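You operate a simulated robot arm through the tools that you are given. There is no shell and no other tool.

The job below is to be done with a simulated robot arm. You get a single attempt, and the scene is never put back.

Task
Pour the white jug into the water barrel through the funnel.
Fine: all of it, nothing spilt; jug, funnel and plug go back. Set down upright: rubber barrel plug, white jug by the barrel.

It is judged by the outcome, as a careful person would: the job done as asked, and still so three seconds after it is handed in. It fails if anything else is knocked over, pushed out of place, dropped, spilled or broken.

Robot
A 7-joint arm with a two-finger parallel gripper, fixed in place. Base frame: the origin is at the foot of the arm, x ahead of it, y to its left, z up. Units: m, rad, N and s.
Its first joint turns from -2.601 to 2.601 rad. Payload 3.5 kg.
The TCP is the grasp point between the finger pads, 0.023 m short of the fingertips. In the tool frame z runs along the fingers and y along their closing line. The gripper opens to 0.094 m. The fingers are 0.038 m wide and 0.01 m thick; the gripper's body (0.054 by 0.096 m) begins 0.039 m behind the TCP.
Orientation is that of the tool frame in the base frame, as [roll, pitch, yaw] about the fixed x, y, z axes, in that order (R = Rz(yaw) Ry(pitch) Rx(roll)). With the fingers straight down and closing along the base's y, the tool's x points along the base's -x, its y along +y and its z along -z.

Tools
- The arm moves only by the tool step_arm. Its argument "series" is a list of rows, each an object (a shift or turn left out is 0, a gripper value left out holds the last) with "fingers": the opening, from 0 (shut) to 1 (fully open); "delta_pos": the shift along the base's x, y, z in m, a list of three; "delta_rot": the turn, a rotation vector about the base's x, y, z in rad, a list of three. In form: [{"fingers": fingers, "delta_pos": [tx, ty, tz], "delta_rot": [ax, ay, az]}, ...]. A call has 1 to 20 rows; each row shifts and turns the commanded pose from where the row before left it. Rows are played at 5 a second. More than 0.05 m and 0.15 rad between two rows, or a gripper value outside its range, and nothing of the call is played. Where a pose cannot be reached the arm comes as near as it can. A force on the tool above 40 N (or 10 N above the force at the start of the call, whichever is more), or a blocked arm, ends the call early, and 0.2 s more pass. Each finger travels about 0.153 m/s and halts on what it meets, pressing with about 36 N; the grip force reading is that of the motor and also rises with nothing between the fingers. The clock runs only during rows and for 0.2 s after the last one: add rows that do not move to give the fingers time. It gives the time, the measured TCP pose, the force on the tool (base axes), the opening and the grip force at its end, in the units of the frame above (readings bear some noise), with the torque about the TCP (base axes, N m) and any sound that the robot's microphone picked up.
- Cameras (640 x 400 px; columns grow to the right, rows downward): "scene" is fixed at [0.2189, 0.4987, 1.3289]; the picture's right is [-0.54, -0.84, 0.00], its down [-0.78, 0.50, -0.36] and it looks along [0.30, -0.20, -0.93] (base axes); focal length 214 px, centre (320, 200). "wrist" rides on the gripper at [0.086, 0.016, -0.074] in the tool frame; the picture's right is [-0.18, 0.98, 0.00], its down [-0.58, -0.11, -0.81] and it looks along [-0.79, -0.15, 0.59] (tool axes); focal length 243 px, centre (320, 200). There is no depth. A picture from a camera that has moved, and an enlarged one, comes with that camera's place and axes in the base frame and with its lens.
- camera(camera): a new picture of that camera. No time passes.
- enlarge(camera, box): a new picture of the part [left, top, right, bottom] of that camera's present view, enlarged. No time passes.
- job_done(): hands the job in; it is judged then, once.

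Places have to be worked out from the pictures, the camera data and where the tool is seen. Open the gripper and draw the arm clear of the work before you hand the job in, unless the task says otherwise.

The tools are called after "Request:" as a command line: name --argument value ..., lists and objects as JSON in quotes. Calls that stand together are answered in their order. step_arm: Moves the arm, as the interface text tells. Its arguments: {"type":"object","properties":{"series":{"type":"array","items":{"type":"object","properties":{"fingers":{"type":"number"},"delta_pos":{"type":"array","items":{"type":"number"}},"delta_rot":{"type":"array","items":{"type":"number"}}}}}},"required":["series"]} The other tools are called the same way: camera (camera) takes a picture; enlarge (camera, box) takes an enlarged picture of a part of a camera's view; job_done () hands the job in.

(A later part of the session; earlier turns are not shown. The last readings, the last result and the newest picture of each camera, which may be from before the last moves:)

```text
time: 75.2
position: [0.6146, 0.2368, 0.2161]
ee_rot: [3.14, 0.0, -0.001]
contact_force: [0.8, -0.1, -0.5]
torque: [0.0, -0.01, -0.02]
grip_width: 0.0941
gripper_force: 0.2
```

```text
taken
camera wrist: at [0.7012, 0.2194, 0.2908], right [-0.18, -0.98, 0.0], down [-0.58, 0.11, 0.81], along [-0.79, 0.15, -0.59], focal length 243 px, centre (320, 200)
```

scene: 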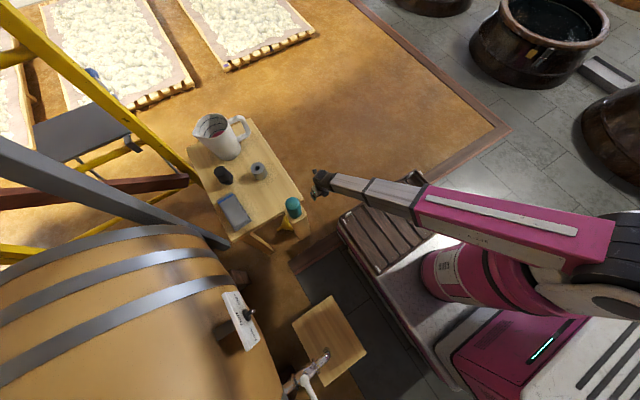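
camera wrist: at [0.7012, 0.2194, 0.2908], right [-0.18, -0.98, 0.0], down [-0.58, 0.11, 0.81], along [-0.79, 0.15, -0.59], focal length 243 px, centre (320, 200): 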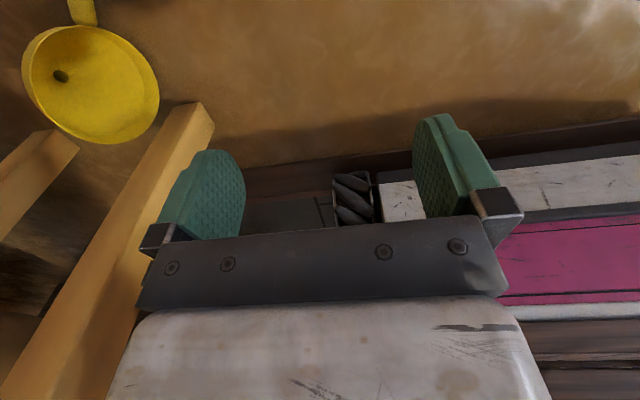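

Tool-down the arm gets low without trouble (z=0.216). The handle tip lies only about 5 cm inside the table edge, so with the whole wrist staying under the tabletop height I can grip the handle from above. I'll turn to yaw −0.5 (closing across the handle, camera on the outer side) and shift to view it.

Request:
step_arm --series '[{"delta_pos": [0.03, 0, 0], "delta_rot": [0, 0, -0.125]}, {"delta_pos": [0.03, 0.01, 0], "delta_rot": [0, 0, -0.125]}, {"delta_pos": [0.03, 0.01, 0], "delta_rot": [0, 0, -0.125]}, {"delta_pos": [0.03, 0.01, 0], "delta_rot": [0, 0, -0.125]}, {}]'

Request:
camera --camera "wrist"

Request:
camera --camera "scene"

```text
time: 76.3
position: [0.7361, 0.2645, 0.2168]
ee_rot: [-3.141, 0.001, -0.502]
contact_force: [0.7, -0.2, -0.8]
torque: [-0.01, 0.01, 0.03]
grip_width: 0.0943
gripper_force: 0.1
```

```text
taken
camera wrist: at [0.8042, 0.2086, 0.2901], right [-0.63, -0.77, 0.0], down [-0.46, 0.37, 0.81], along [-0.62, 0.51, -0.59], focal length 243 px, centre (320, 200)
```

wrist: 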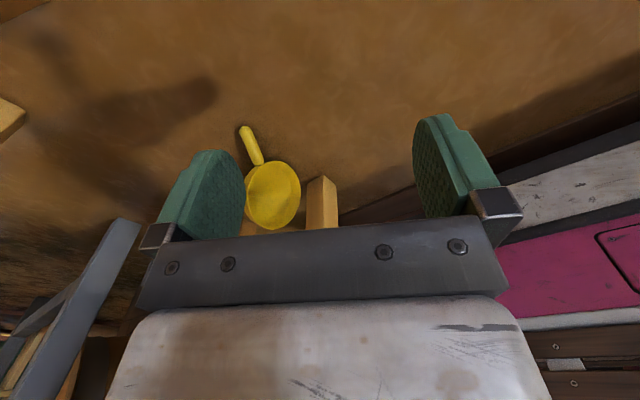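

```text
taken
```

scene: 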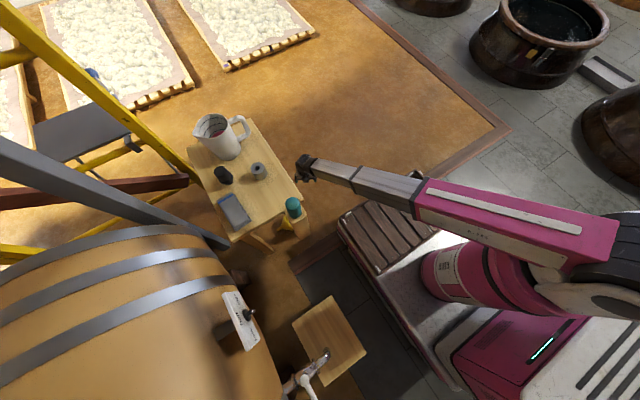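

Request:
enlarge --camera "wrist" --box '[200, 100, 360, 240]'

```text
2.86 times, centred on (280, 170) of wrist
camera zoom: at [0.8042, 0.2086, 0.2901], right [-0.63, -0.77, 0.0], down [-0.46, 0.37, 0.81], along [-0.62, 0.51, -0.59], focal length 693 px, centre (434, 286)
```

zoom: 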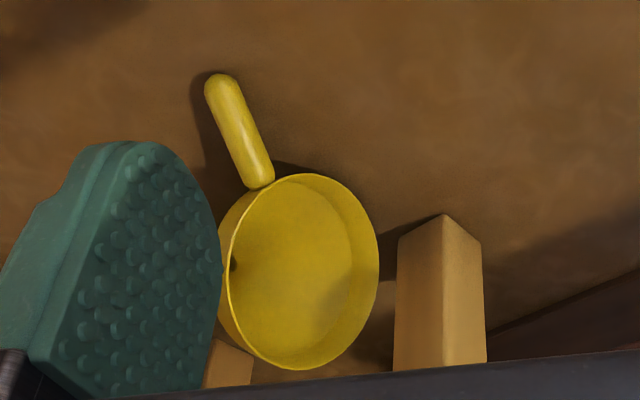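

Handle located by two views: tip (0.705, 0.427, ~0.009), root (0.66, 0.446, ~0.033), direction −28°, matching my yaw. I'll go down to z≈0.12 outside, then slide in under the tabletop above the handle with a narrower opening.

Request:
step_arm --series '[{"delta_pos": [0, 0, -0.03], "fingers": 0.68}, {"delta_pos": [0, 0, -0.03]}, {"delta_pos": [0, 0, -0.035]}, {"delta_pos": [-0.0085, 0.028, 0]}, {"delta_pos": [-0.0085, 0.028, 0]}, {"delta_pos": [-0.0085, 0.028, 0]}, {}]'

Request:
camera --camera "wrist"

Request:
camera --camera "scene"

```text
time: 78.0
position: [0.7109, 0.3485, 0.1215]
ee_rot: [-3.14, -0.001, -0.5]
contact_force: [0.2, 0.4, 0.0]
torque: [0.0, 0.0, 0.01]
grip_width: 0.0637
gripper_force: 0.1
```

```text
taken
camera wrist: at [0.7785, 0.2922, 0.1957], right [-0.63, -0.77, 0.0], down [-0.46, 0.37, 0.81], along [-0.62, 0.51, -0.59], focal length 243 px, centre (320, 200)
```

wrist: 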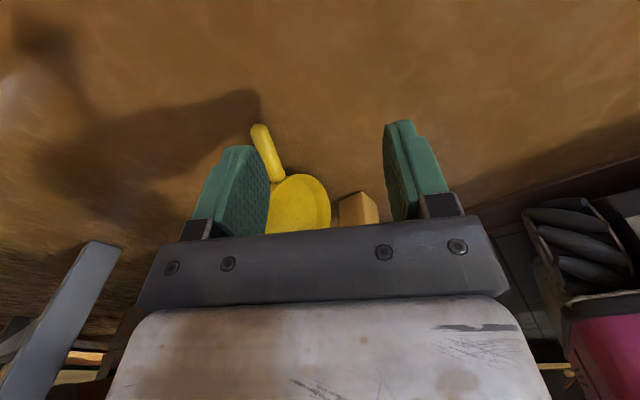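

```text
taken
```

scene: 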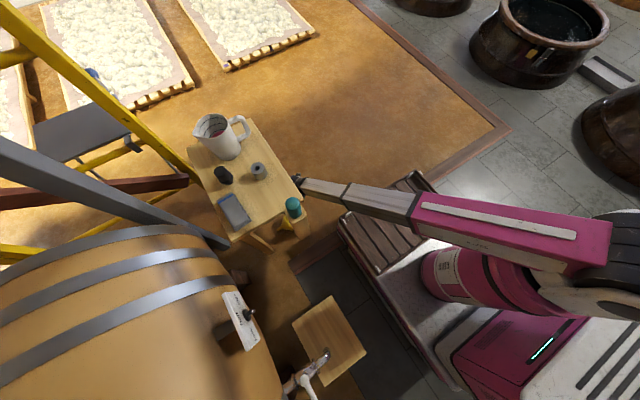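

The approach is going well, but the boom will pass close to the near-right table leg (corner about (0.553, 0.405)). I'll zoom to measure the boom's width before sliding further in.

Request:
enlarge --camera "scene" --box '[250, 150, 380, 250]'

Request:
enlarge --camera "wrist" --box '[230, 110, 390, 240]'

```text
4.00 times, centred on (315, 200) of scene
camera zoom: at [0.2189, 0.4987, 1.3289], right [-0.54, -0.84, 0.0], down [-0.78, 0.5, -0.36], along [0.3, -0.2, -0.93], focal length 858 px, centre (340, 200)
```

zoom: 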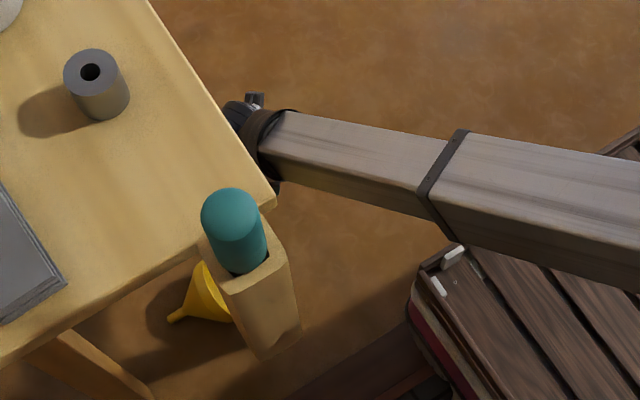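

```text
3.08 times, centred on (310, 175) of wrist
camera zoom: at [0.7785, 0.2922, 0.1957], right [-0.63, -0.77, 0.0], down [-0.46, 0.37, 0.81], along [-0.62, 0.51, -0.59], focal length 746 px, centre (351, 277)
```

zoom: 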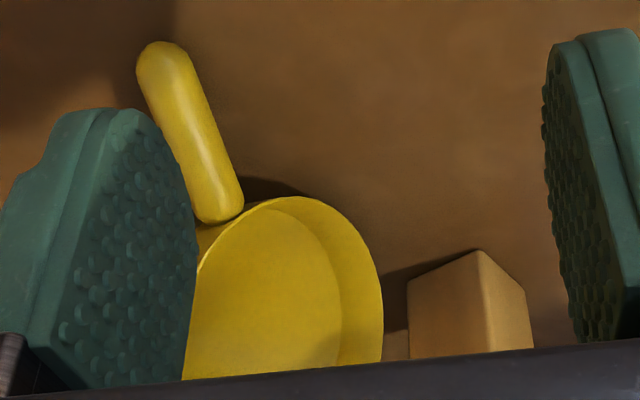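

The outer boom section is about 7 cm wide, leaving only ~1 cm at the leg with a vertical tool. Tilting the tool ~14° along the handle matches the handle's slope and moves the wrist away from the leg, so I'll tilt first, still outside.

Request:
step_arm --series '[{"delta_rot": [0.04, 0.073, 0]}, {"delta_rot": [0.04, 0.073, 0]}, {"delta_rot": [0.04, 0.073, 0]}, {}]'

Request:
camera --camera "wrist"

```text
time: 79.0
position: [0.7111, 0.3479, 0.1221]
ee_rot: [-3.14, 0.251, -0.498]
contact_force: [0.1, -0.1, -0.3]
torque: [0.02, 0.01, 0.0]
grip_width: 0.0639
gripper_force: 0.0
```

```text
taken
camera wrist: at [0.7928, 0.2851, 0.172], right [-0.63, -0.78, 0.04], down [-0.27, 0.27, 0.93], along [-0.73, 0.57, -0.38], focal length 243 px, centre (320, 200)
```

wrist: 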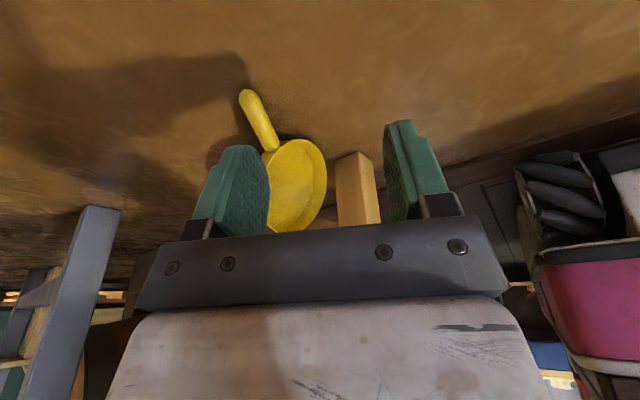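

The tilted pose is reachable, and a third view confirms the handle at mid-point (0.684, 0.437, 0.021). Sliding in to the pre-grasp above the handle.

Request:
step_arm --series '[{"delta_pos": [-0.002, 0.026, -0.001]}, {"delta_pos": [-0.002, 0.026, -0.002]}, {"delta_pos": [-0.002, 0.0253, -0.002]}, {}]'

Request:
camera --camera "wrist"

Request:
enlarge --camera "scene" --box '[250, 150, 380, 250]'

```text
time: 80.0
position: [0.7042, 0.4249, 0.1136]
ee_rot: [-3.139, 0.249, -0.499]
contact_force: [-1.1, -0.5, 0.3]
torque: [0.01, 0.04, -0.04]
grip_width: 0.0639
gripper_force: 0.0
```

```text
taken
camera wrist: at [0.7859, 0.3612, 0.1651], right [-0.63, -0.78, 0.04], down [-0.27, 0.27, 0.92], along [-0.73, 0.57, -0.38], focal length 243 px, centre (320, 200)
```

wrist: 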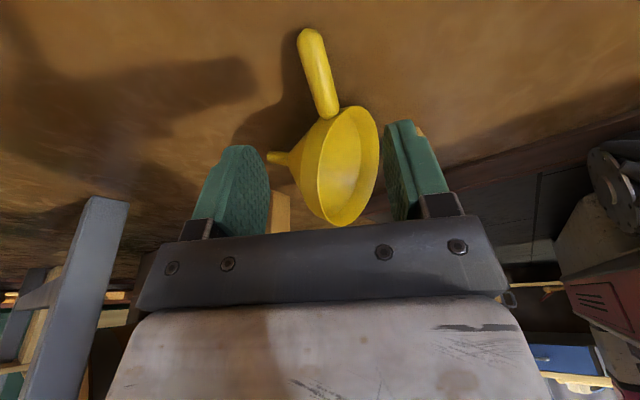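

```text
4.00 times, centred on (315, 200) of scene
camera zoom: at [0.2189, 0.4987, 1.3289], right [-0.54, -0.84, 0.0], down [-0.78, 0.5, -0.36], along [0.3, -0.2, -0.93], focal length 858 px, centre (340, 200)
```

zoom: 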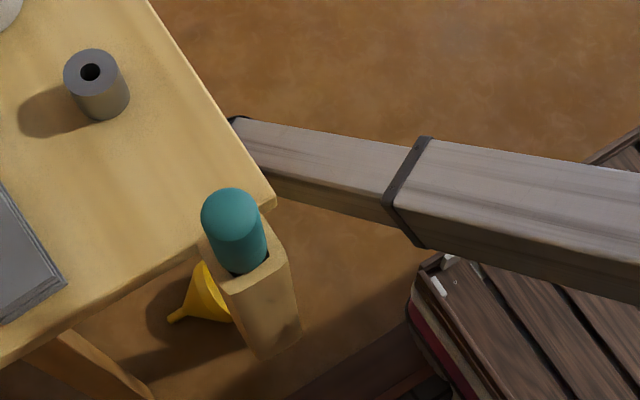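

The handle sits neatly between the fingers in this view, stem pointing +y. Lowering along the tool axis onto the handle.

Request:
step_arm --series '[{"delta_pos": [-0.005, 0.0026, -0.026]}, {"delta_pos": [-0.005, 0.0026, -0.026]}, {"delta_pos": [-0.004, 0.0022, -0.02]}, {"delta_pos": [-0.0022, 0.0012, -0.0116]}, {}]'

Request:
camera --camera "wrist"

```text
time: 81.2
position: [0.6888, 0.4337, 0.0342]
ee_rot: [-3.14, 0.248, -0.499]
contact_force: [-0.7, 0.4, 0.9]
torque: [-0.02, -0.04, 0.04]
grip_width: 0.0641
gripper_force: 0.2
```

```text
taken
camera wrist: at [0.7701, 0.3716, 0.0836], right [-0.63, -0.78, 0.04], down [-0.27, 0.27, 0.92], along [-0.73, 0.57, -0.38], focal length 243 px, centre (320, 200)
```

wrist: 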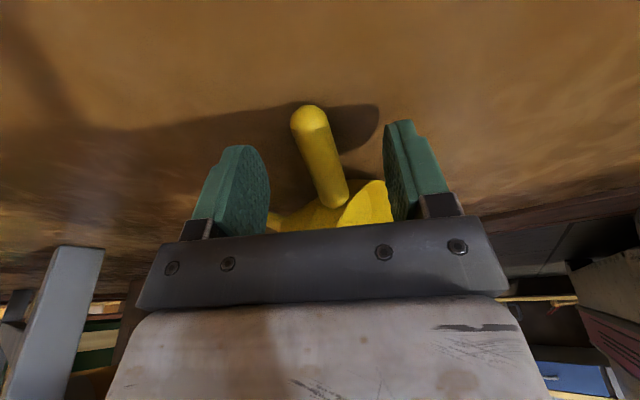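

Request:
step_arm --series '[{"delta_pos": [-0.0007, 0.0004, -0.003]}, {"fingers": 0.5}, {"fingers": 0.4}, {"fingers": 0.3}, {"fingers": 0.2}, {"fingers": 0.0}, {"fingers": 0.0}, {}]'

Request:
camera --camera "wrist"

```text
time: 83.0
position: [0.687, 0.4363, 0.0292]
ee_rot: [-3.139, 0.249, -0.499]
contact_force: [0.4, 0.9, 0.4]
torque: [0.0, 0.03, -0.02]
grip_width: 0.0165
gripper_force: 35.9
```

```text
taken
camera wrist: at [0.769, 0.3729, 0.0802], right [-0.63, -0.78, 0.04], down [-0.27, 0.27, 0.92], along [-0.73, 0.57, -0.38], focal length 243 px, centre (320, 200)
```

wrist: 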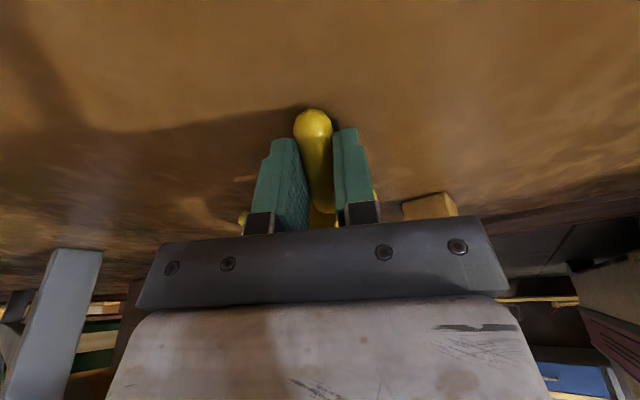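

Handle gripped (16.5 mm). I'll lift a little, shift +x away from the leg, and then draw the funnel out from under the table toward −y.

Request:
step_arm --series '[{"delta_pos": [0.002, -0.001, 0.01]}, {"delta_pos": [0.004, -0.002, 0.02]}, {"delta_pos": [0.006, -0.002, 0.02]}, {"delta_pos": [0.025, 0, 0]}, {"delta_pos": [0.025, 0, 0]}, {"delta_pos": [0.01, -0.025, 0]}, {"delta_pos": [0, -0.035, 0]}, {"delta_pos": [0, -0.035, 0]}, {"delta_pos": [0, -0.035, 0]}, {"delta_pos": [0, -0.035, 0]}, {"delta_pos": [0, -0.035, 0]}, {"delta_pos": [0, -0.035, 0]}, {}]'

Request:
camera --camera "wrist"

Request:
camera --camera "scene"

```text
time: 85.8
position: [0.7607, 0.1968, 0.0805]
ee_rot: [-3.14, 0.249, -0.499]
contact_force: [-0.7, 0.1, -0.6]
torque: [-0.04, -0.04, 0.01]
grip_width: 0.0167
gripper_force: 36.1
```

```text
taken
camera wrist: at [0.8428, 0.1332, 0.1312], right [-0.63, -0.78, 0.04], down [-0.27, 0.27, 0.92], along [-0.73, 0.57, -0.38], focal length 243 px, centre (320, 200)
```

wrist: 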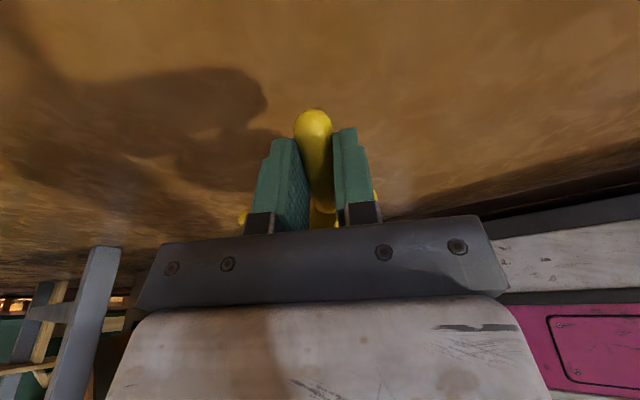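

```text
taken
```

scene: 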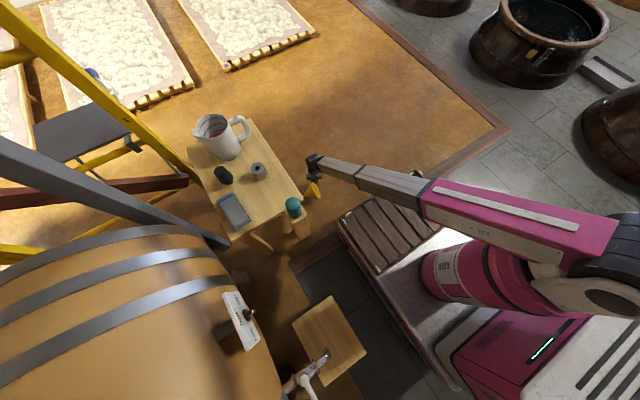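

The funnel is recovered and clear of the table. Raising it straight up outside the table, then I'll check how it sits in the grip.

Request:
step_arm --series '[{"delta_pos": [0, 0, 0.045]}, {"delta_pos": [0, 0, 0.045]}, {"delta_pos": [0, 0, 0.045]}, {"delta_pos": [0, 0, 0.045]}, {"delta_pos": [0, 0, 0.045]}, {"delta_pos": [0, 0, 0.045]}, {"delta_pos": [0, 0, 0.045]}, {"delta_pos": [0, 0, 0.045]}, {"delta_pos": [0, 0, 0.045]}, {"delta_pos": [0, 0, 0.045]}, {"delta_pos": [0, 0, 0.045]}, {"delta_pos": [0, 0, 0.045]}, {"delta_pos": [0, 0, 0.045]}, {"delta_pos": [0, 0, 0.045]}, {"delta_pos": [0, 0, 0.045]}, {"delta_pos": [0, 0, 0.045]}, {}]'

Request:
camera --camera "scene"

Request:
enlarge --camera "scene" --box '[220, 60, 380, 190]'

```text
time: 89.3
position: [0.7576, 0.1949, 0.8001]
ee_rot: [-3.14, 0.25, -0.499]
contact_force: [0.4, 0.1, -1.0]
torque: [0.0, -0.02, -0.02]
grip_width: 0.0167
gripper_force: 36.1
```

```text
taken
```

scene: 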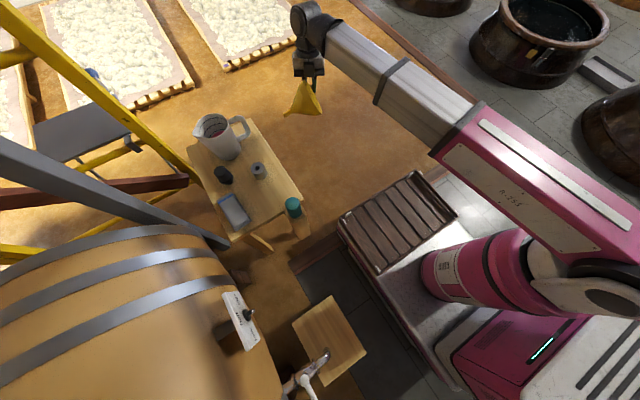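

```text
3.08 times, centred on (300, 125) of scene
camera zoom: at [0.2189, 0.4987, 1.3289], right [-0.54, -0.84, 0.0], down [-0.78, 0.5, -0.36], along [0.3, -0.2, -0.93], focal length 660 px, centre (382, 431)
```

zoom: 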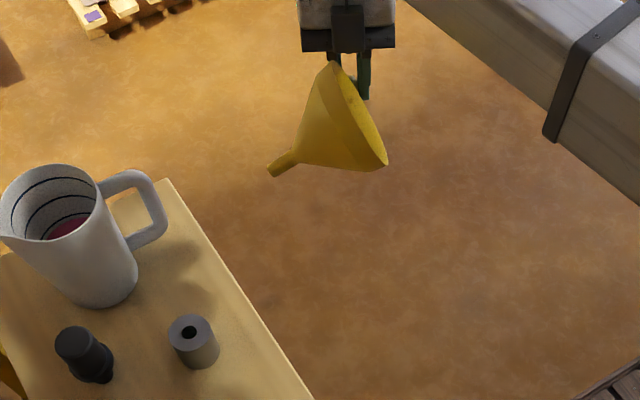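

The funnel is firmly held; its axis (stem direction) is about 63° from the tool axis, so it must be turned upright with the tool pointing outward. First I'll remove the 14° tilt and yaw the tool back round here in free space.

Request:
step_arm --series '[{"delta_rot": [-0.04, -0.073, 0]}, {"delta_rot": [-0.04, -0.073, 0]}, {"delta_rot": [-0.04, -0.073, 0]}, {"delta_rot": [0, 0, -0.14]}, {"delta_rot": [0, 0, -0.14]}, {"delta_rot": [0, 0, -0.14]}, {"delta_rot": [0, 0, -0.14]}, {"delta_rot": [0, 0, -0.14]}, {"delta_rot": [0, 0, -0.14]}, {"delta_rot": [0, 0, -0.14]}, {"delta_rot": [0, 0, -0.14]}, {"delta_rot": [0, 0, -0.14]}, {"delta_rot": [0, 0, -0.14]}, {"delta_rot": [0, 0, -0.14]}, {"delta_rot": [0, 0, -0.14]}, {"delta_rot": [0, 0, -0.14]}, {"delta_rot": [0, 0, -0.14]}, {"delta_rot": [0, 0, -0.14]}, {"delta_rot": [0, 0, -0.14]}, {}]'

Request:
camera --camera "scene"

```text
time: 93.5
position: [0.7591, 0.1948, 0.8]
ee_rot: [-3.141, 0.0, -2.74]
contact_force: [-0.5, -0.3, -0.5]
torque: [-0.02, 0.07, -0.01]
grip_width: 0.0166
gripper_force: 36.5
```

```text
taken
```

scene: 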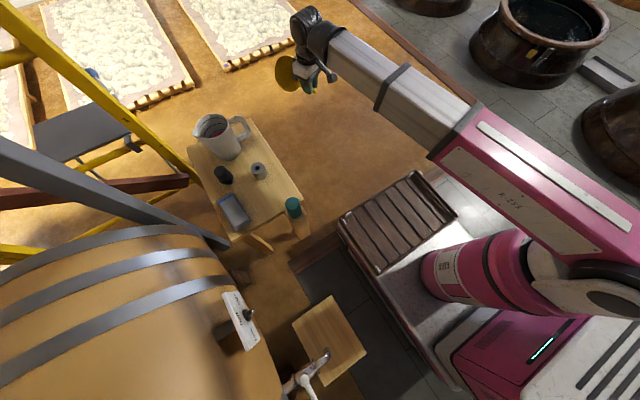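

Request:
step_arm --series '[{"delta_pos": [-0.0325, 0.0194, 0.0188]}, {"delta_pos": [-0.0325, 0.0194, 0.0188]}, {"delta_pos": [-0.0325, 0.0194, 0.0188]}, {"delta_pos": [-0.0325, 0.0194, 0.0188]}, {"delta_pos": [-0.0325, 0.0194, 0.0188]}, {"delta_pos": [-0.0325, 0.0194, 0.0188]}, {"delta_pos": [-0.0325, 0.0194, 0.0188]}, {"delta_pos": [-0.0325, 0.0194, 0.0188]}, {"delta_pos": [-0.0286, 0.0286, 0.007], "delta_rot": [0, 0, -0.085]}, {"delta_pos": [-0.0286, 0.0286, 0.007], "delta_rot": [0, 0, -0.085]}, {"delta_pos": [-0.0286, 0.0286, 0.007], "delta_rot": [0, 0, -0.085]}, {"delta_pos": [-0.0286, 0.0286, 0.007], "delta_rot": [0, 0, -0.085]}, {"delta_pos": [-0.0286, 0.0286, 0.007], "delta_rot": [0, 0, -0.085]}, {"delta_pos": [-0.0286, 0.0286, 0.007], "delta_rot": [0, 0, -0.085]}, {"delta_pos": [-0.0286, 0.0286, 0.007], "delta_rot": [0, 0, -0.082]}, {}]'

Request:
camera --camera "scene"

```text
time: 97.0
position: [0.301, 0.5509, 0.9982]
ee_rot: [3.14, -0.001, 2.953]
contact_force: [-0.3, 0.1, -1.1]
torque: [0.03, 0.04, -0.01]
grip_width: 0.0165
gripper_force: 36.1
```

```text
taken
```

scene: 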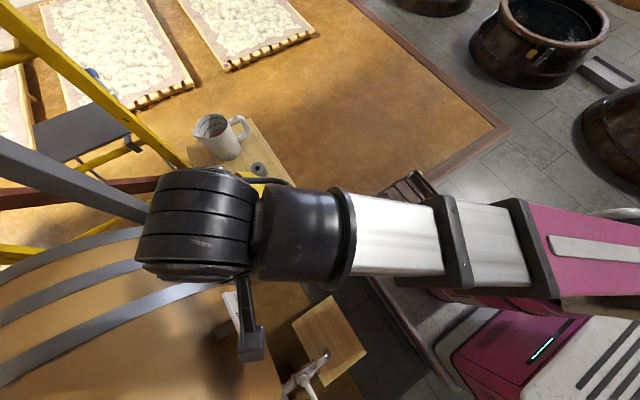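

The arm blocks the scene view here. I'll move out toward the barrel a bit (radius ≈0.8) and then tilt the tool about the handle axis to bring the funnel upright.

Request:
step_arm --series '[{"delta_pos": [-0.01, 0.04, 0.005]}, {"delta_pos": [-0.01, 0.04, 0.005]}, {"delta_pos": [-0.01, 0.04, 0.005]}, {"delta_pos": [-0.01, 0.04, 0.005]}, {"delta_pos": [-0.01, 0.04, 0.005]}, {"delta_rot": [0.1354, -0.0259, 0]}, {"delta_rot": [0.1354, -0.0259, 0]}, {"delta_rot": [0.1354, -0.0259, 0]}, {"delta_rot": [0.1354, -0.0259, 0]}, {}]'

Request:
camera --camera "scene"

Request:
camera --camera "wrist"

```text
time: 99.2
position: [0.2502, 0.7505, 1.024]
ee_rot: [2.59, 0.0, 2.953]
contact_force: [-0.1, 0.1, -0.4]
torque: [-0.03, 0.01, 0.01]
grip_width: 0.0164
gripper_force: 36.0
```

```text
taken
```

scene: 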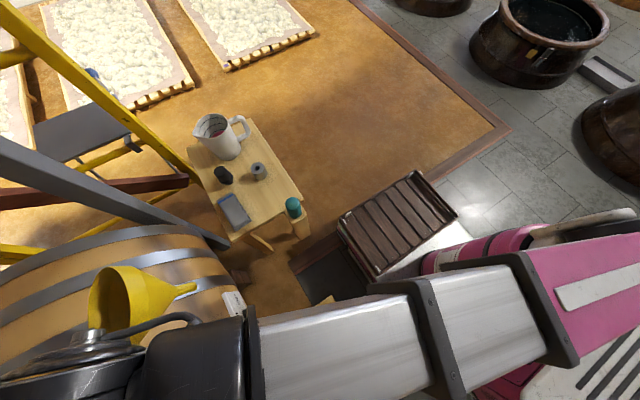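

```text
taken
camera wrist: at [0.1598, 0.7426, 1.0952], right [0.34, 0.79, 0.52], down [0.47, -0.62, 0.63], along [0.81, 0.03, -0.58], focal length 243 px, centre (320, 200)
```

wrist: 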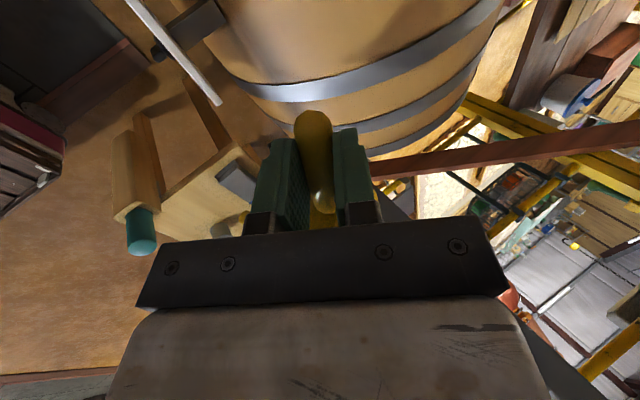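

Tilting works; the funnel is visible in the scene view, stem swinging down. Continuing the tilt to 63°.

Request:
step_arm --series '[{"delta_rot": [0.1354, -0.0259, 0]}, {"delta_rot": [0.1354, -0.0259, 0]}, {"delta_rot": [0.1354, -0.0259, 0]}, {"delta_rot": [0.1354, -0.0259, 0]}, {}]'

Request:
camera --camera "scene"

Request:
enlarge --camera "scene" --box '[40, 220, 240, 380]'

Request:
camera --camera "wrist"

```text
time: 100.3
position: [0.2494, 0.7509, 1.0231]
ee_rot: [2.038, 0.001, 2.953]
contact_force: [0.2, -0.3, -1.3]
torque: [0.03, 0.03, 0.0]
grip_width: 0.0163
gripper_force: 36.3
```

```text
taken
```

scene: 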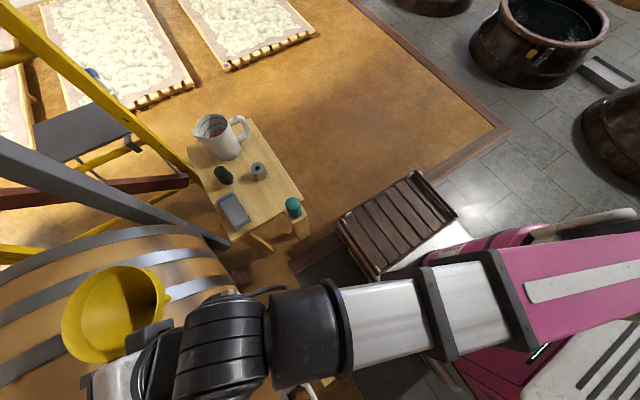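

```text
2.50 times, centred on (140, 300) of scene
camera zoom: at [0.2189, 0.4987, 1.3289], right [-0.54, -0.84, 0.0], down [-0.78, 0.5, -0.36], along [0.3, -0.2, -0.93], focal length 536 px, centre (770, -50)
```

zoom: 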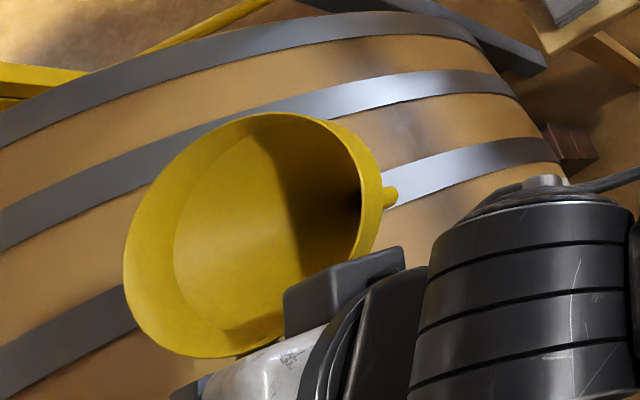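

```text
taken
camera wrist: at [0.1528, 0.7092, 1.0712], right [0.26, 0.4, 0.88], down [0.43, -0.86, 0.27], along [0.86, 0.3, -0.4], focal length 243 px, centre (320, 200)
```

wrist: 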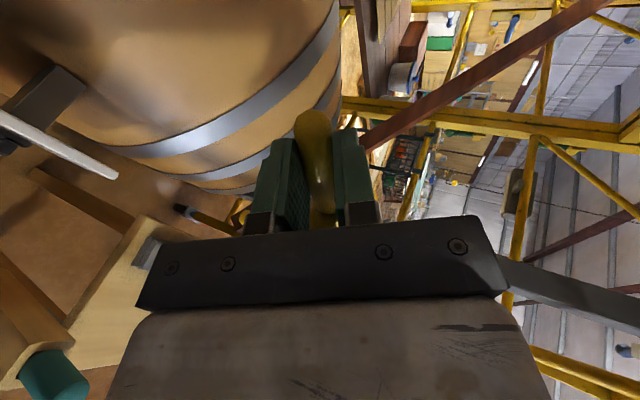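

The funnel is nearly upright. I'll zoom in tighter to measure how vertical its axis is.

Request:
enlarge --camera "scene" --box '[60, 250, 200, 370]'

```text
3.33 times, centred on (130, 310) of scene
camera zoom: at [0.2189, 0.4987, 1.3289], right [-0.54, -0.84, 0.0], down [-0.78, 0.5, -0.36], along [0.3, -0.2, -0.93], focal length 715 px, centre (953, -167)
```

zoom: 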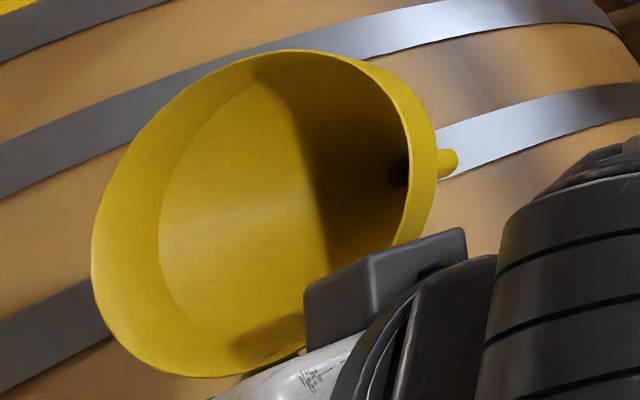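

The rim looks level within a few degrees and the position matches prediction to ~2 mm; a small +2° correction about x helps. Now I move over to place the stem above the neck at (0.2003, 1.0233), stopping with the tip about 3 cm above the rim.

Request:
step_arm --series '[{"delta_rot": [0.035, 0, 0]}, {"delta_pos": [-0.0171, 0.0355, -0.003]}, {"delta_pos": [-0.0171, 0.0355, -0.003]}, {"delta_pos": [-0.0171, 0.0355, -0.003]}, {"delta_pos": [-0.0171, 0.0355, -0.003]}, {"delta_pos": [-0.0171, 0.0355, -0.003]}, {"delta_pos": [-0.0171, 0.0355, -0.003]}, {"delta_pos": [-0.0171, 0.0355, -0.003]}, {"delta_pos": [-0.0171, 0.0355, -0.003]}, {}, {}]'

Request:
camera --camera "wrist"

Request:
camera --camera "scene"

```text
time: 102.8
position: [0.1101, 1.0376, 0.9988]
ee_rot: [2.005, -0.007, 2.954]
contact_force: [-0.4, 0.1, -0.1]
torque: [0.0, 0.05, -0.03]
grip_width: 0.0165
gripper_force: 35.9
```

```text
taken
camera wrist: at [0.0132, 0.9938, 1.0451], right [0.26, 0.37, 0.89], down [0.43, -0.87, 0.24], along [0.86, 0.32, -0.39], focal length 243 px, centre (320, 200)
```

wrist: 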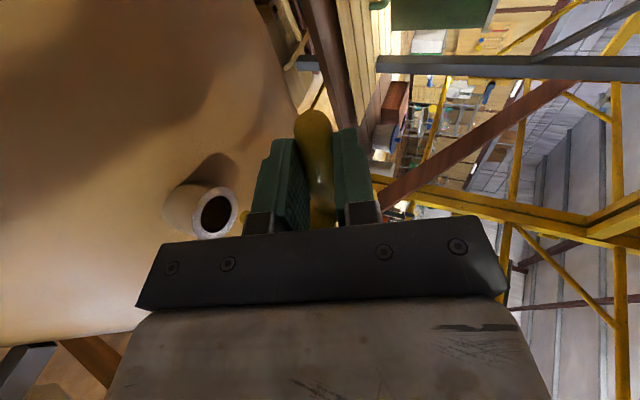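

```text
taken
```

scene: 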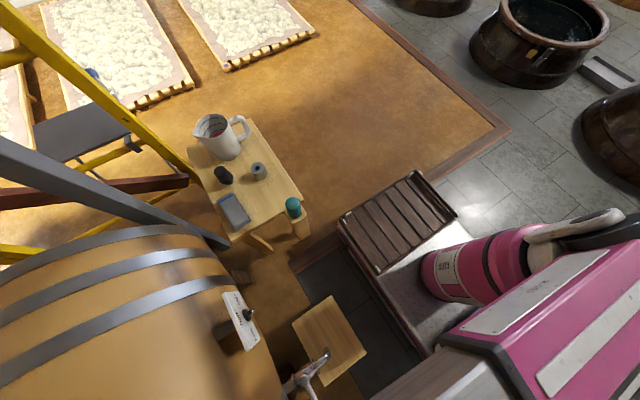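

Now the wrist camera sees both the neck opening and the stem tip just above it. Zooming in.

Request:
enlarge --camera "wrist" --box '[150, 150, 300, 250]'

```text
4.00 times, centred on (225, 200) of wrist
camera zoom: at [0.0132, 0.9938, 1.0451], right [0.26, 0.37, 0.89], down [0.43, -0.87, 0.24], along [0.86, 0.32, -0.39], focal length 970 px, centre (700, 200)
```

zoom: 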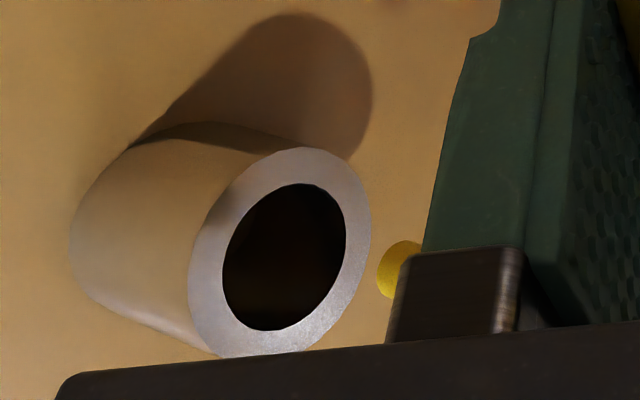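

In this view the stem tip is offset from the neck centre by only about (+6, −4) mm. Correcting and lowering 2 cm, then checking again.

Request:
step_arm --series '[{"delta_pos": [0.006, -0.003, 0]}, {"delta_pos": [0, 0, -0.01]}, {"delta_pos": [0, 0, -0.01]}, {}]'

Request:
enlarge --camera "wrist" --box '[150, 150, 300, 250]'

```text
time: 103.8
position: [0.1177, 1.0325, 0.9802]
ee_rot: [2.006, -0.007, 2.953]
contact_force: [-0.5, -0.6, -0.7]
torque: [0.02, 0.05, -0.01]
grip_width: 0.0166
gripper_force: 36.1
```

```text
4.00 times, centred on (225, 200) of wrist
camera zoom: at [0.0217, 0.9888, 1.0258], right [0.26, 0.37, 0.89], down [0.43, -0.87, 0.24], along [0.86, 0.32, -0.39], focal length 970 px, centre (700, 200)
```

zoom: 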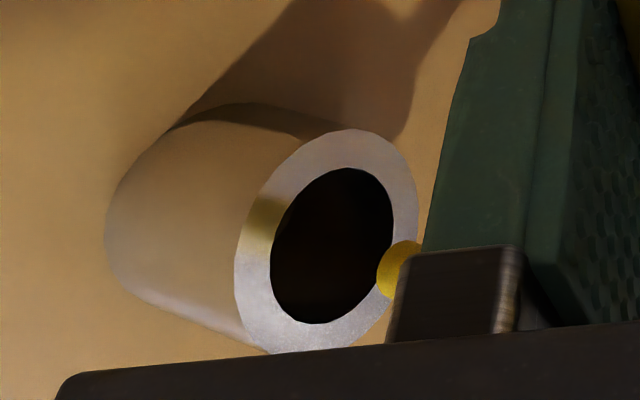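

The tip is now centred on the bore within ~2 mm. Lowering gently into the neck with force checks.

Request:
step_arm --series '[{"delta_pos": [0, 0, -0.008]}, {"delta_pos": [0, 0, -0.008]}, {"delta_pos": [0, 0, -0.006]}, {}]'

Request:
enlarge --camera "wrist" --box '[150, 150, 300, 250]'

```text
time: 104.8
position: [0.1187, 1.0328, 0.9578]
ee_rot: [2.003, -0.007, 2.953]
contact_force: [-0.3, 0.7, -1.2]
torque: [0.02, 0.06, 0.02]
grip_width: 0.0166
gripper_force: 36.2
```

```text
4.00 times, centred on (225, 200) of wrist
camera zoom: at [0.0228, 0.9895, 1.0042], right [0.26, 0.37, 0.89], down [0.43, -0.87, 0.24], along [0.86, 0.32, -0.39], focal length 970 px, centre (700, 200)
```

zoom: 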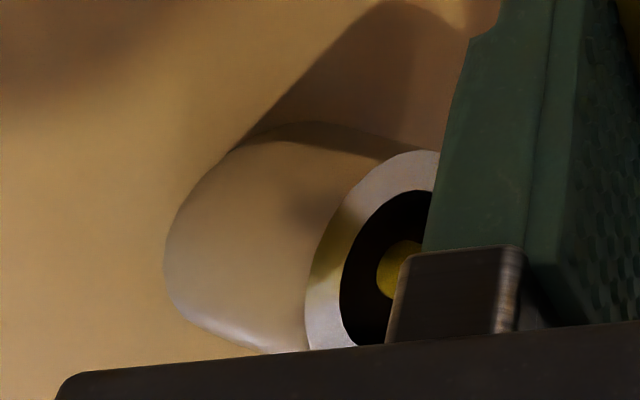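

The stem tip is visibly inside the bore with no contact force. Continuing down in small steps.

Request:
step_arm --series '[{"delta_pos": [0, 0, -0.007]}, {"delta_pos": [0, 0, -0.007]}, {}]'

Request:
enlarge --camera "wrist" --box '[150, 150, 300, 250]'

```text
time: 105.5
position: [0.1195, 1.0335, 0.9419]
ee_rot: [2.008, -0.007, 2.954]
contact_force: [-0.3, 0.3, 0.1]
torque: [0.01, 0.07, 0.01]
grip_width: 0.0164
gripper_force: 36.4
```

```text
4.00 times, centred on (225, 200) of wrist
camera zoom: at [0.0229, 0.9907, 0.989], right [0.26, 0.37, 0.89], down [0.43, -0.87, 0.24], along [0.86, 0.32, -0.39], focal length 970 px, centre (700, 200)
```

zoom: 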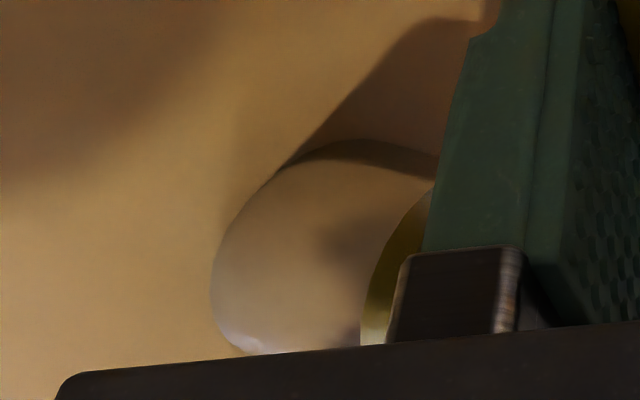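

Request:
step_arm --series '[{"delta_pos": [0, 0, -0.006]}, {"delta_pos": [0, 0, -0.004]}, {}]'

```text
time: 106.3
position: [0.1199, 1.0323, 0.9346]
ee_rot: [2.004, -0.006, 2.953]
contact_force: [-0.4, 0.1, -0.2]
torque: [-0.03, 0.01, -0.02]
grip_width: 0.0164
gripper_force: 35.8
```

Request:
step_arm --series '[{"delta_pos": [0, 0, -0.005]}, {}]'

Request:
camera --camera "wrist"

```text
time: 107.0
position: [0.1176, 1.033, 0.9301]
ee_rot: [2.004, -0.008, 2.953]
contact_force: [-7.6, 0.4, 6.5]
torque: [-0.02, -0.29, 0.02]
grip_width: 0.0165
gripper_force: 36.0
```

```text
taken
camera wrist: at [0.0219, 0.9893, 0.9763], right [0.26, 0.37, 0.89], down [0.43, -0.87, 0.23], along [0.86, 0.32, -0.39], focal length 243 px, centre (320, 200)
```

wrist: 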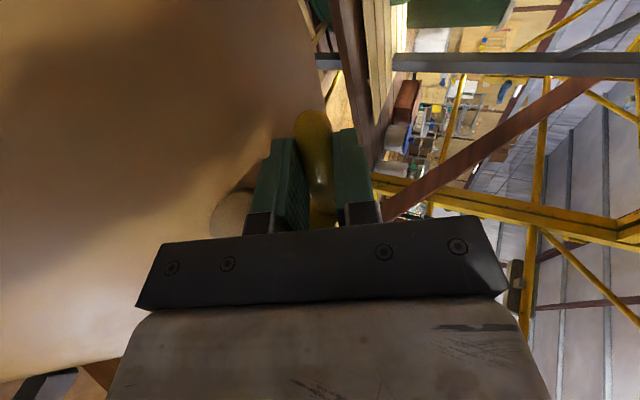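

Contact now comes from the +x side of the cone (force −x and up), i.e. the axis is slightly too far +x. I'll raise a bit, shift −x 6 mm and lower again.

Request:
step_arm --series '[{"delta_pos": [0, 0, 0.005]}, {"delta_pos": [-0.006, 0, 0]}, {"delta_pos": [0, 0, -0.005]}, {"delta_pos": [0, 0, -0.003]}, {}]'

```text
time: 108.2
position: [0.1117, 1.0321, 0.927]
ee_rot: [2.005, -0.007, 2.953]
contact_force: [1.0, -0.4, 0.1]
torque: [0.04, 0.04, 0.0]
grip_width: 0.0166
gripper_force: 35.6
```

Request:
step_arm --series '[{"delta_pos": [0, 0, -0.003]}, {"delta_pos": [0, 0, -0.002]}, {}]'

```text
time: 109.0
position: [0.1101, 1.0309, 0.9207]
ee_rot: [2.002, -0.005, 2.955]
contact_force: [-4.1, 8.4, 12.8]
torque: [0.07, -0.87, 0.59]
grip_width: 0.0164
gripper_force: 35.9
```

Now the force points (−x, +y, up), so the remaining offset is mostly in y. Raise a little, shift (−2, +4) mm, lower again.

Request:
step_arm --series '[{"delta_pos": [0, 0, 0.004]}, {"delta_pos": [-0.002, 0.004, 0]}, {"delta_pos": [0, 0, -0.004]}, {}]'

```text
time: 110.0
position: [0.111, 1.0354, 0.9225]
ee_rot: [2.003, -0.006, 2.953]
contact_force: [1.3, -5.3, 11.3]
torque: [-0.29, -1.09, -0.47]
grip_width: 0.0165
gripper_force: 36.1
```

Bracketed: y centre lies between. Shifting −y 2 mm and lowering again.

Request:
step_arm --series '[{"delta_pos": [0, 0, 0.003]}, {"delta_pos": [0.0005, -0.002, 0]}, {"delta_pos": [0, 0, -0.003]}, {"delta_pos": [0, 0, -0.001]}, {}]'

```text
time: 111.2
position: [0.1123, 1.0334, 0.9202]
ee_rot: [2.004, -0.004, 2.952]
contact_force: [4.3, 1.6, 8.4]
torque: [-0.1, -0.9, 0.19]
grip_width: 0.0167
gripper_force: 35.4
```

The contact force is now mostly vertical at z=0.920, right at the expected seat height, so it is seated and centred. I'll ease the press and open the fingers only slightly (caging the handle) to see whether it stays.

Request:
step_arm --series '[{"delta_pos": [0, 0, 0.0007]}, {"fingers": 0.22}, {"fingers": 0.25}, {}, {}]'

Request:
camera --camera "wrist"

Request:
enlarge --camera "wrist" --box '[200, 90, 400, 240]'

```text
time: 112.3
position: [0.1122, 1.0347, 0.9206]
ee_rot: [2.004, -0.005, 2.953]
contact_force: [-0.1, 0.5, 0.1]
torque: [0.04, 0.04, 0.02]
grip_width: 0.0233
gripper_force: 0.1
```

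```text
taken
camera wrist: at [0.0159, 0.9908, 0.967], right [0.26, 0.37, 0.89], down [0.43, -0.87, 0.24], along [0.86, 0.32, -0.39], focal length 243 px, centre (320, 200)
```

wrist: 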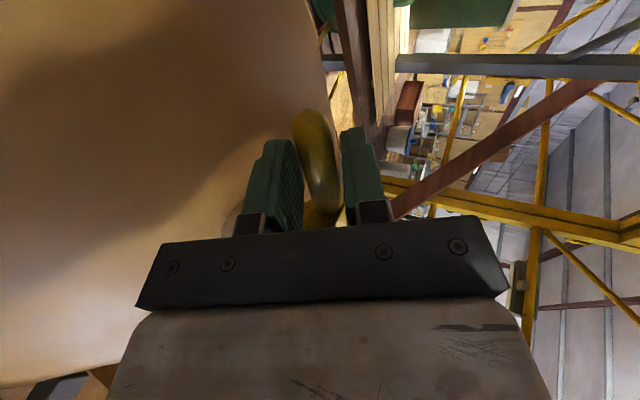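

```text
2.67 times, centred on (300, 165) of wrist
camera zoom: at [0.0159, 0.9908, 0.967], right [0.26, 0.37, 0.89], down [0.43, -0.87, 0.24], along [0.86, 0.32, -0.39], focal length 647 px, centre (373, 293)
```

zoom: 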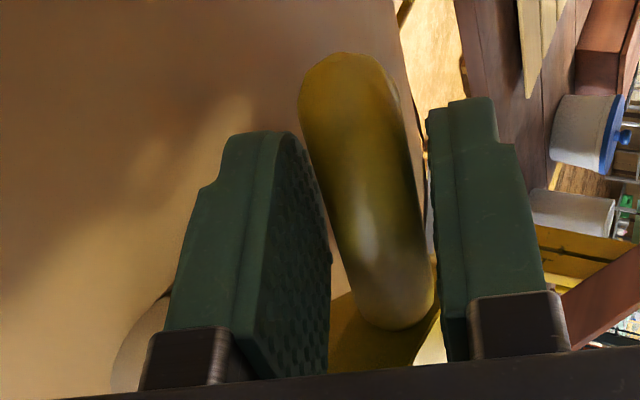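

The handle is now free between the fingers and seems to stay. Opening a little more to see whether it droops onto the lower finger.

Request:
step_arm --series '[{"fingers": 0.32}, {"fingers": 0.38}, {}, {}]'

Request:
enlarge --camera "wrist" --box '[200, 90, 400, 240]'

```text
time: 113.3
position: [0.1123, 1.0344, 0.9211]
ee_rot: [2.006, -0.007, 2.953]
contact_force: [-0.5, -0.2, -0.4]
torque: [-0.03, 0.0, 0.03]
grip_width: 0.0359
gripper_force: 0.1
```

```text
2.67 times, centred on (300, 165) of wrist
camera zoom: at [0.0159, 0.9908, 0.967], right [0.26, 0.37, 0.89], down [0.43, -0.87, 0.24], along [0.86, 0.32, -0.39], focal length 647 px, centre (373, 293)
```

zoom: 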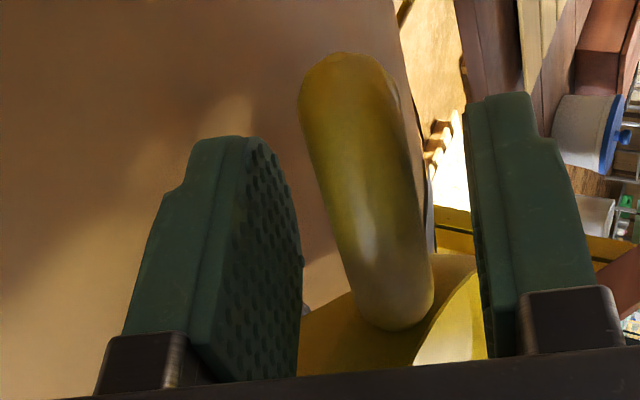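

The handle hasn't moved at all between the two pictures: the funnel stands by itself in the neck. I'll open wider and back out straight along the tool axis.

Request:
step_arm --series '[{"fingers": 0.6}, {"fingers": 0.7}, {}, {"delta_pos": [-0.0033, -0.0178, 0.0084]}, {"delta_pos": [-0.0033, -0.0178, 0.0084]}, {"delta_pos": [-0.005, -0.0268, 0.0126]}, {"delta_pos": [-0.005, -0.0268, 0.0126]}, {"delta_pos": [-0.005, -0.0268, 0.0126]}, {}]'

Request:
camera --camera "wrist"

```text
time: 115.3
position: [0.0876, 0.9185, 0.9734]
ee_rot: [2.004, -0.007, 2.952]
contact_force: [-0.3, -0.5, -0.2]
torque: [0.01, 0.01, 0.0]
grip_width: 0.0656
gripper_force: 0.1
```

```text
taken
camera wrist: at [-0.0072, 0.8752, 1.0188], right [0.26, 0.37, 0.89], down [0.43, -0.87, 0.24], along [0.86, 0.32, -0.39], focal length 243 px, centre (320, 200)
```

wrist: 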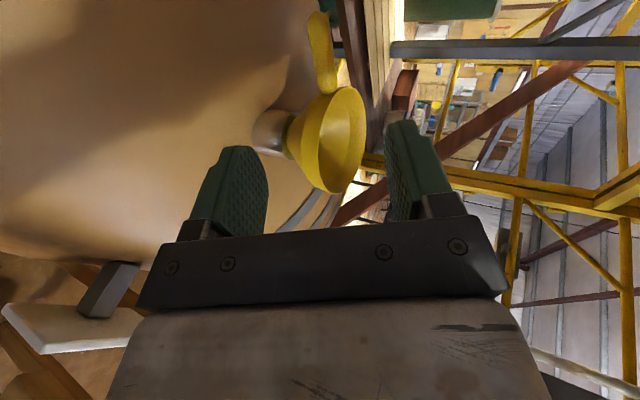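

The funnel stands in the neck. Zooming to check how it sits.

Request:
enlarge --camera "wrist" --box '[240, 0, 400, 210]'

```text
1.90 times, centred on (320, 105) of wrist
camera zoom: at [-0.0072, 0.8752, 1.0188], right [0.26, 0.37, 0.89], down [0.43, -0.87, 0.24], along [0.86, 0.32, -0.39], focal length 462 px, centre (320, 381)
```

zoom: 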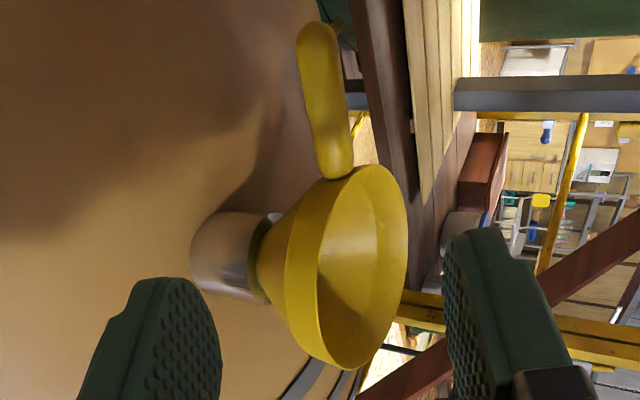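

The funnel sits upright in the neck, rim at about z≈0.918. Next is the jug: I'll back away, return the tool to vertical and swing round toward the table.

Request:
step_arm --series '[{"delta_pos": [0.005, -0.035, 0.015]}, {"delta_pos": [0.005, -0.035, 0.015]}, {"delta_pos": [0.01, -0.035, 0.015]}, {"delta_pos": [0.01, -0.035, 0.0], "delta_rot": [-0.1396, 0.0265, 0]}, {"delta_pos": [0.01, -0.035, 0.0], "delta_rot": [-0.1396, 0.0265, 0]}, {"delta_rot": [-0.1396, 0.0265, 0]}, {"delta_rot": [-0.1396, 0.0265, 0]}, {"delta_rot": [-0.1396, 0.0265, 0]}, {"delta_rot": [-0.1396, 0.0265, 0]}, {"delta_rot": [-0.1396, 0.0265, 0]}, {"delta_rot": [-0.1396, 0.0265, 0.006]}, {}]'

Request:
camera --camera "wrist"

```text
time: 118.0
position: [0.1299, 0.7422, 1.0206]
ee_rot: [-3.14, -0.005, 2.952]
contact_force: [0.2, -0.2, -0.6]
torque: [-0.02, 0.04, 0.02]
grip_width: 0.0659
gripper_force: 0.0
```

```text
taken
camera wrist: at [0.0484, 0.7749, 1.0943], right [0.37, 0.93, 0.0], down [0.55, -0.21, 0.8], along [0.75, -0.3, -0.59], focal length 243 px, centre (320, 200)
```

wrist: 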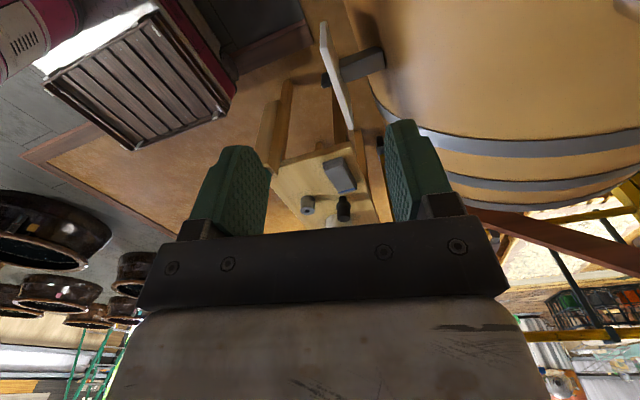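

Request:
step_arm --series '[{"delta_pos": [0.03, -0.028, -0.008], "delta_rot": [0, 0, 0.0346]}, {"delta_pos": [0.03, -0.028, -0.008], "delta_rot": [0, 0, 0.0346]}, {"delta_pos": [0.03, -0.028, -0.008], "delta_rot": [0, 0, 0.0346]}, {"delta_pos": [0.03, -0.028, -0.008], "delta_rot": [0, 0, 0.0346]}, {"delta_pos": [0.03, -0.028, -0.008], "delta_rot": [0, 0, 0.0346]}, {"delta_pos": [0.03, -0.028, -0.008], "delta_rot": [0, 0, 0.0346]}, {"delta_pos": [0.03, -0.028, -0.008], "delta_rot": [0, 0, 0.0346]}, {"delta_pos": [0.03, -0.028, -0.008], "delta_rot": [0, 0, 0.0346]}, {"delta_pos": [0.03, -0.028, -0.008], "delta_rot": [0, 0, 0.0346]}, {"delta_pos": [0.03, -0.028, -0.008], "delta_rot": [0, 0, 0.0346]}, {"delta_pos": [0.03, -0.028, -0.008], "delta_rot": [0, 0, 0.0346]}, {"delta_pos": [0.03, -0.028, -0.008], "delta_rot": [0, 0, 0.0346]}, {"delta_pos": [0.03, -0.028, -0.008], "delta_rot": [0, 0, 0.0346]}, {"delta_pos": [0.03, -0.01, -0.008]}, {}]'

Request:
camera --camera "wrist"

Request:
camera --camera "scene"

```text
time: 121.2
position: [0.5497, 0.3698, 0.9097]
ee_rot: [3.141, -0.003, -2.88]
contact_force: [0.2, 0.0, -0.4]
torque: [-0.01, 0.02, -0.02]
grip_width: 0.0657
gripper_force: 0.2
```

```text
taken
camera wrist: at [0.4629, 0.3632, 0.9823], right [-0.08, 1.0, 0.0], down [0.59, 0.05, 0.8], along [0.8, 0.06, -0.59], focal length 243 px, centre (320, 200)
```

wrist: 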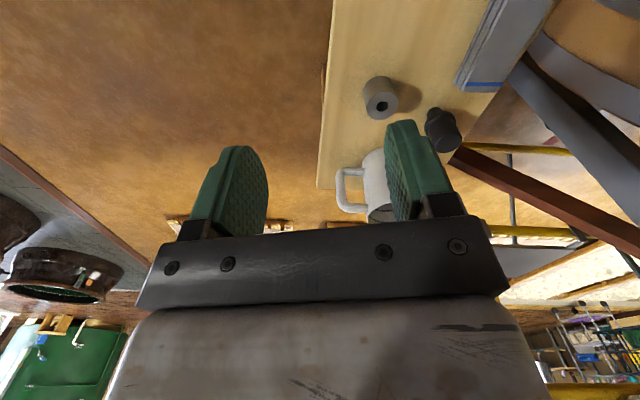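

```text
taken
```

scene: 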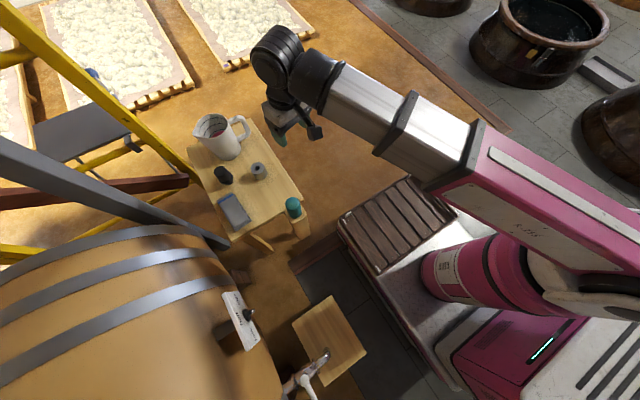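

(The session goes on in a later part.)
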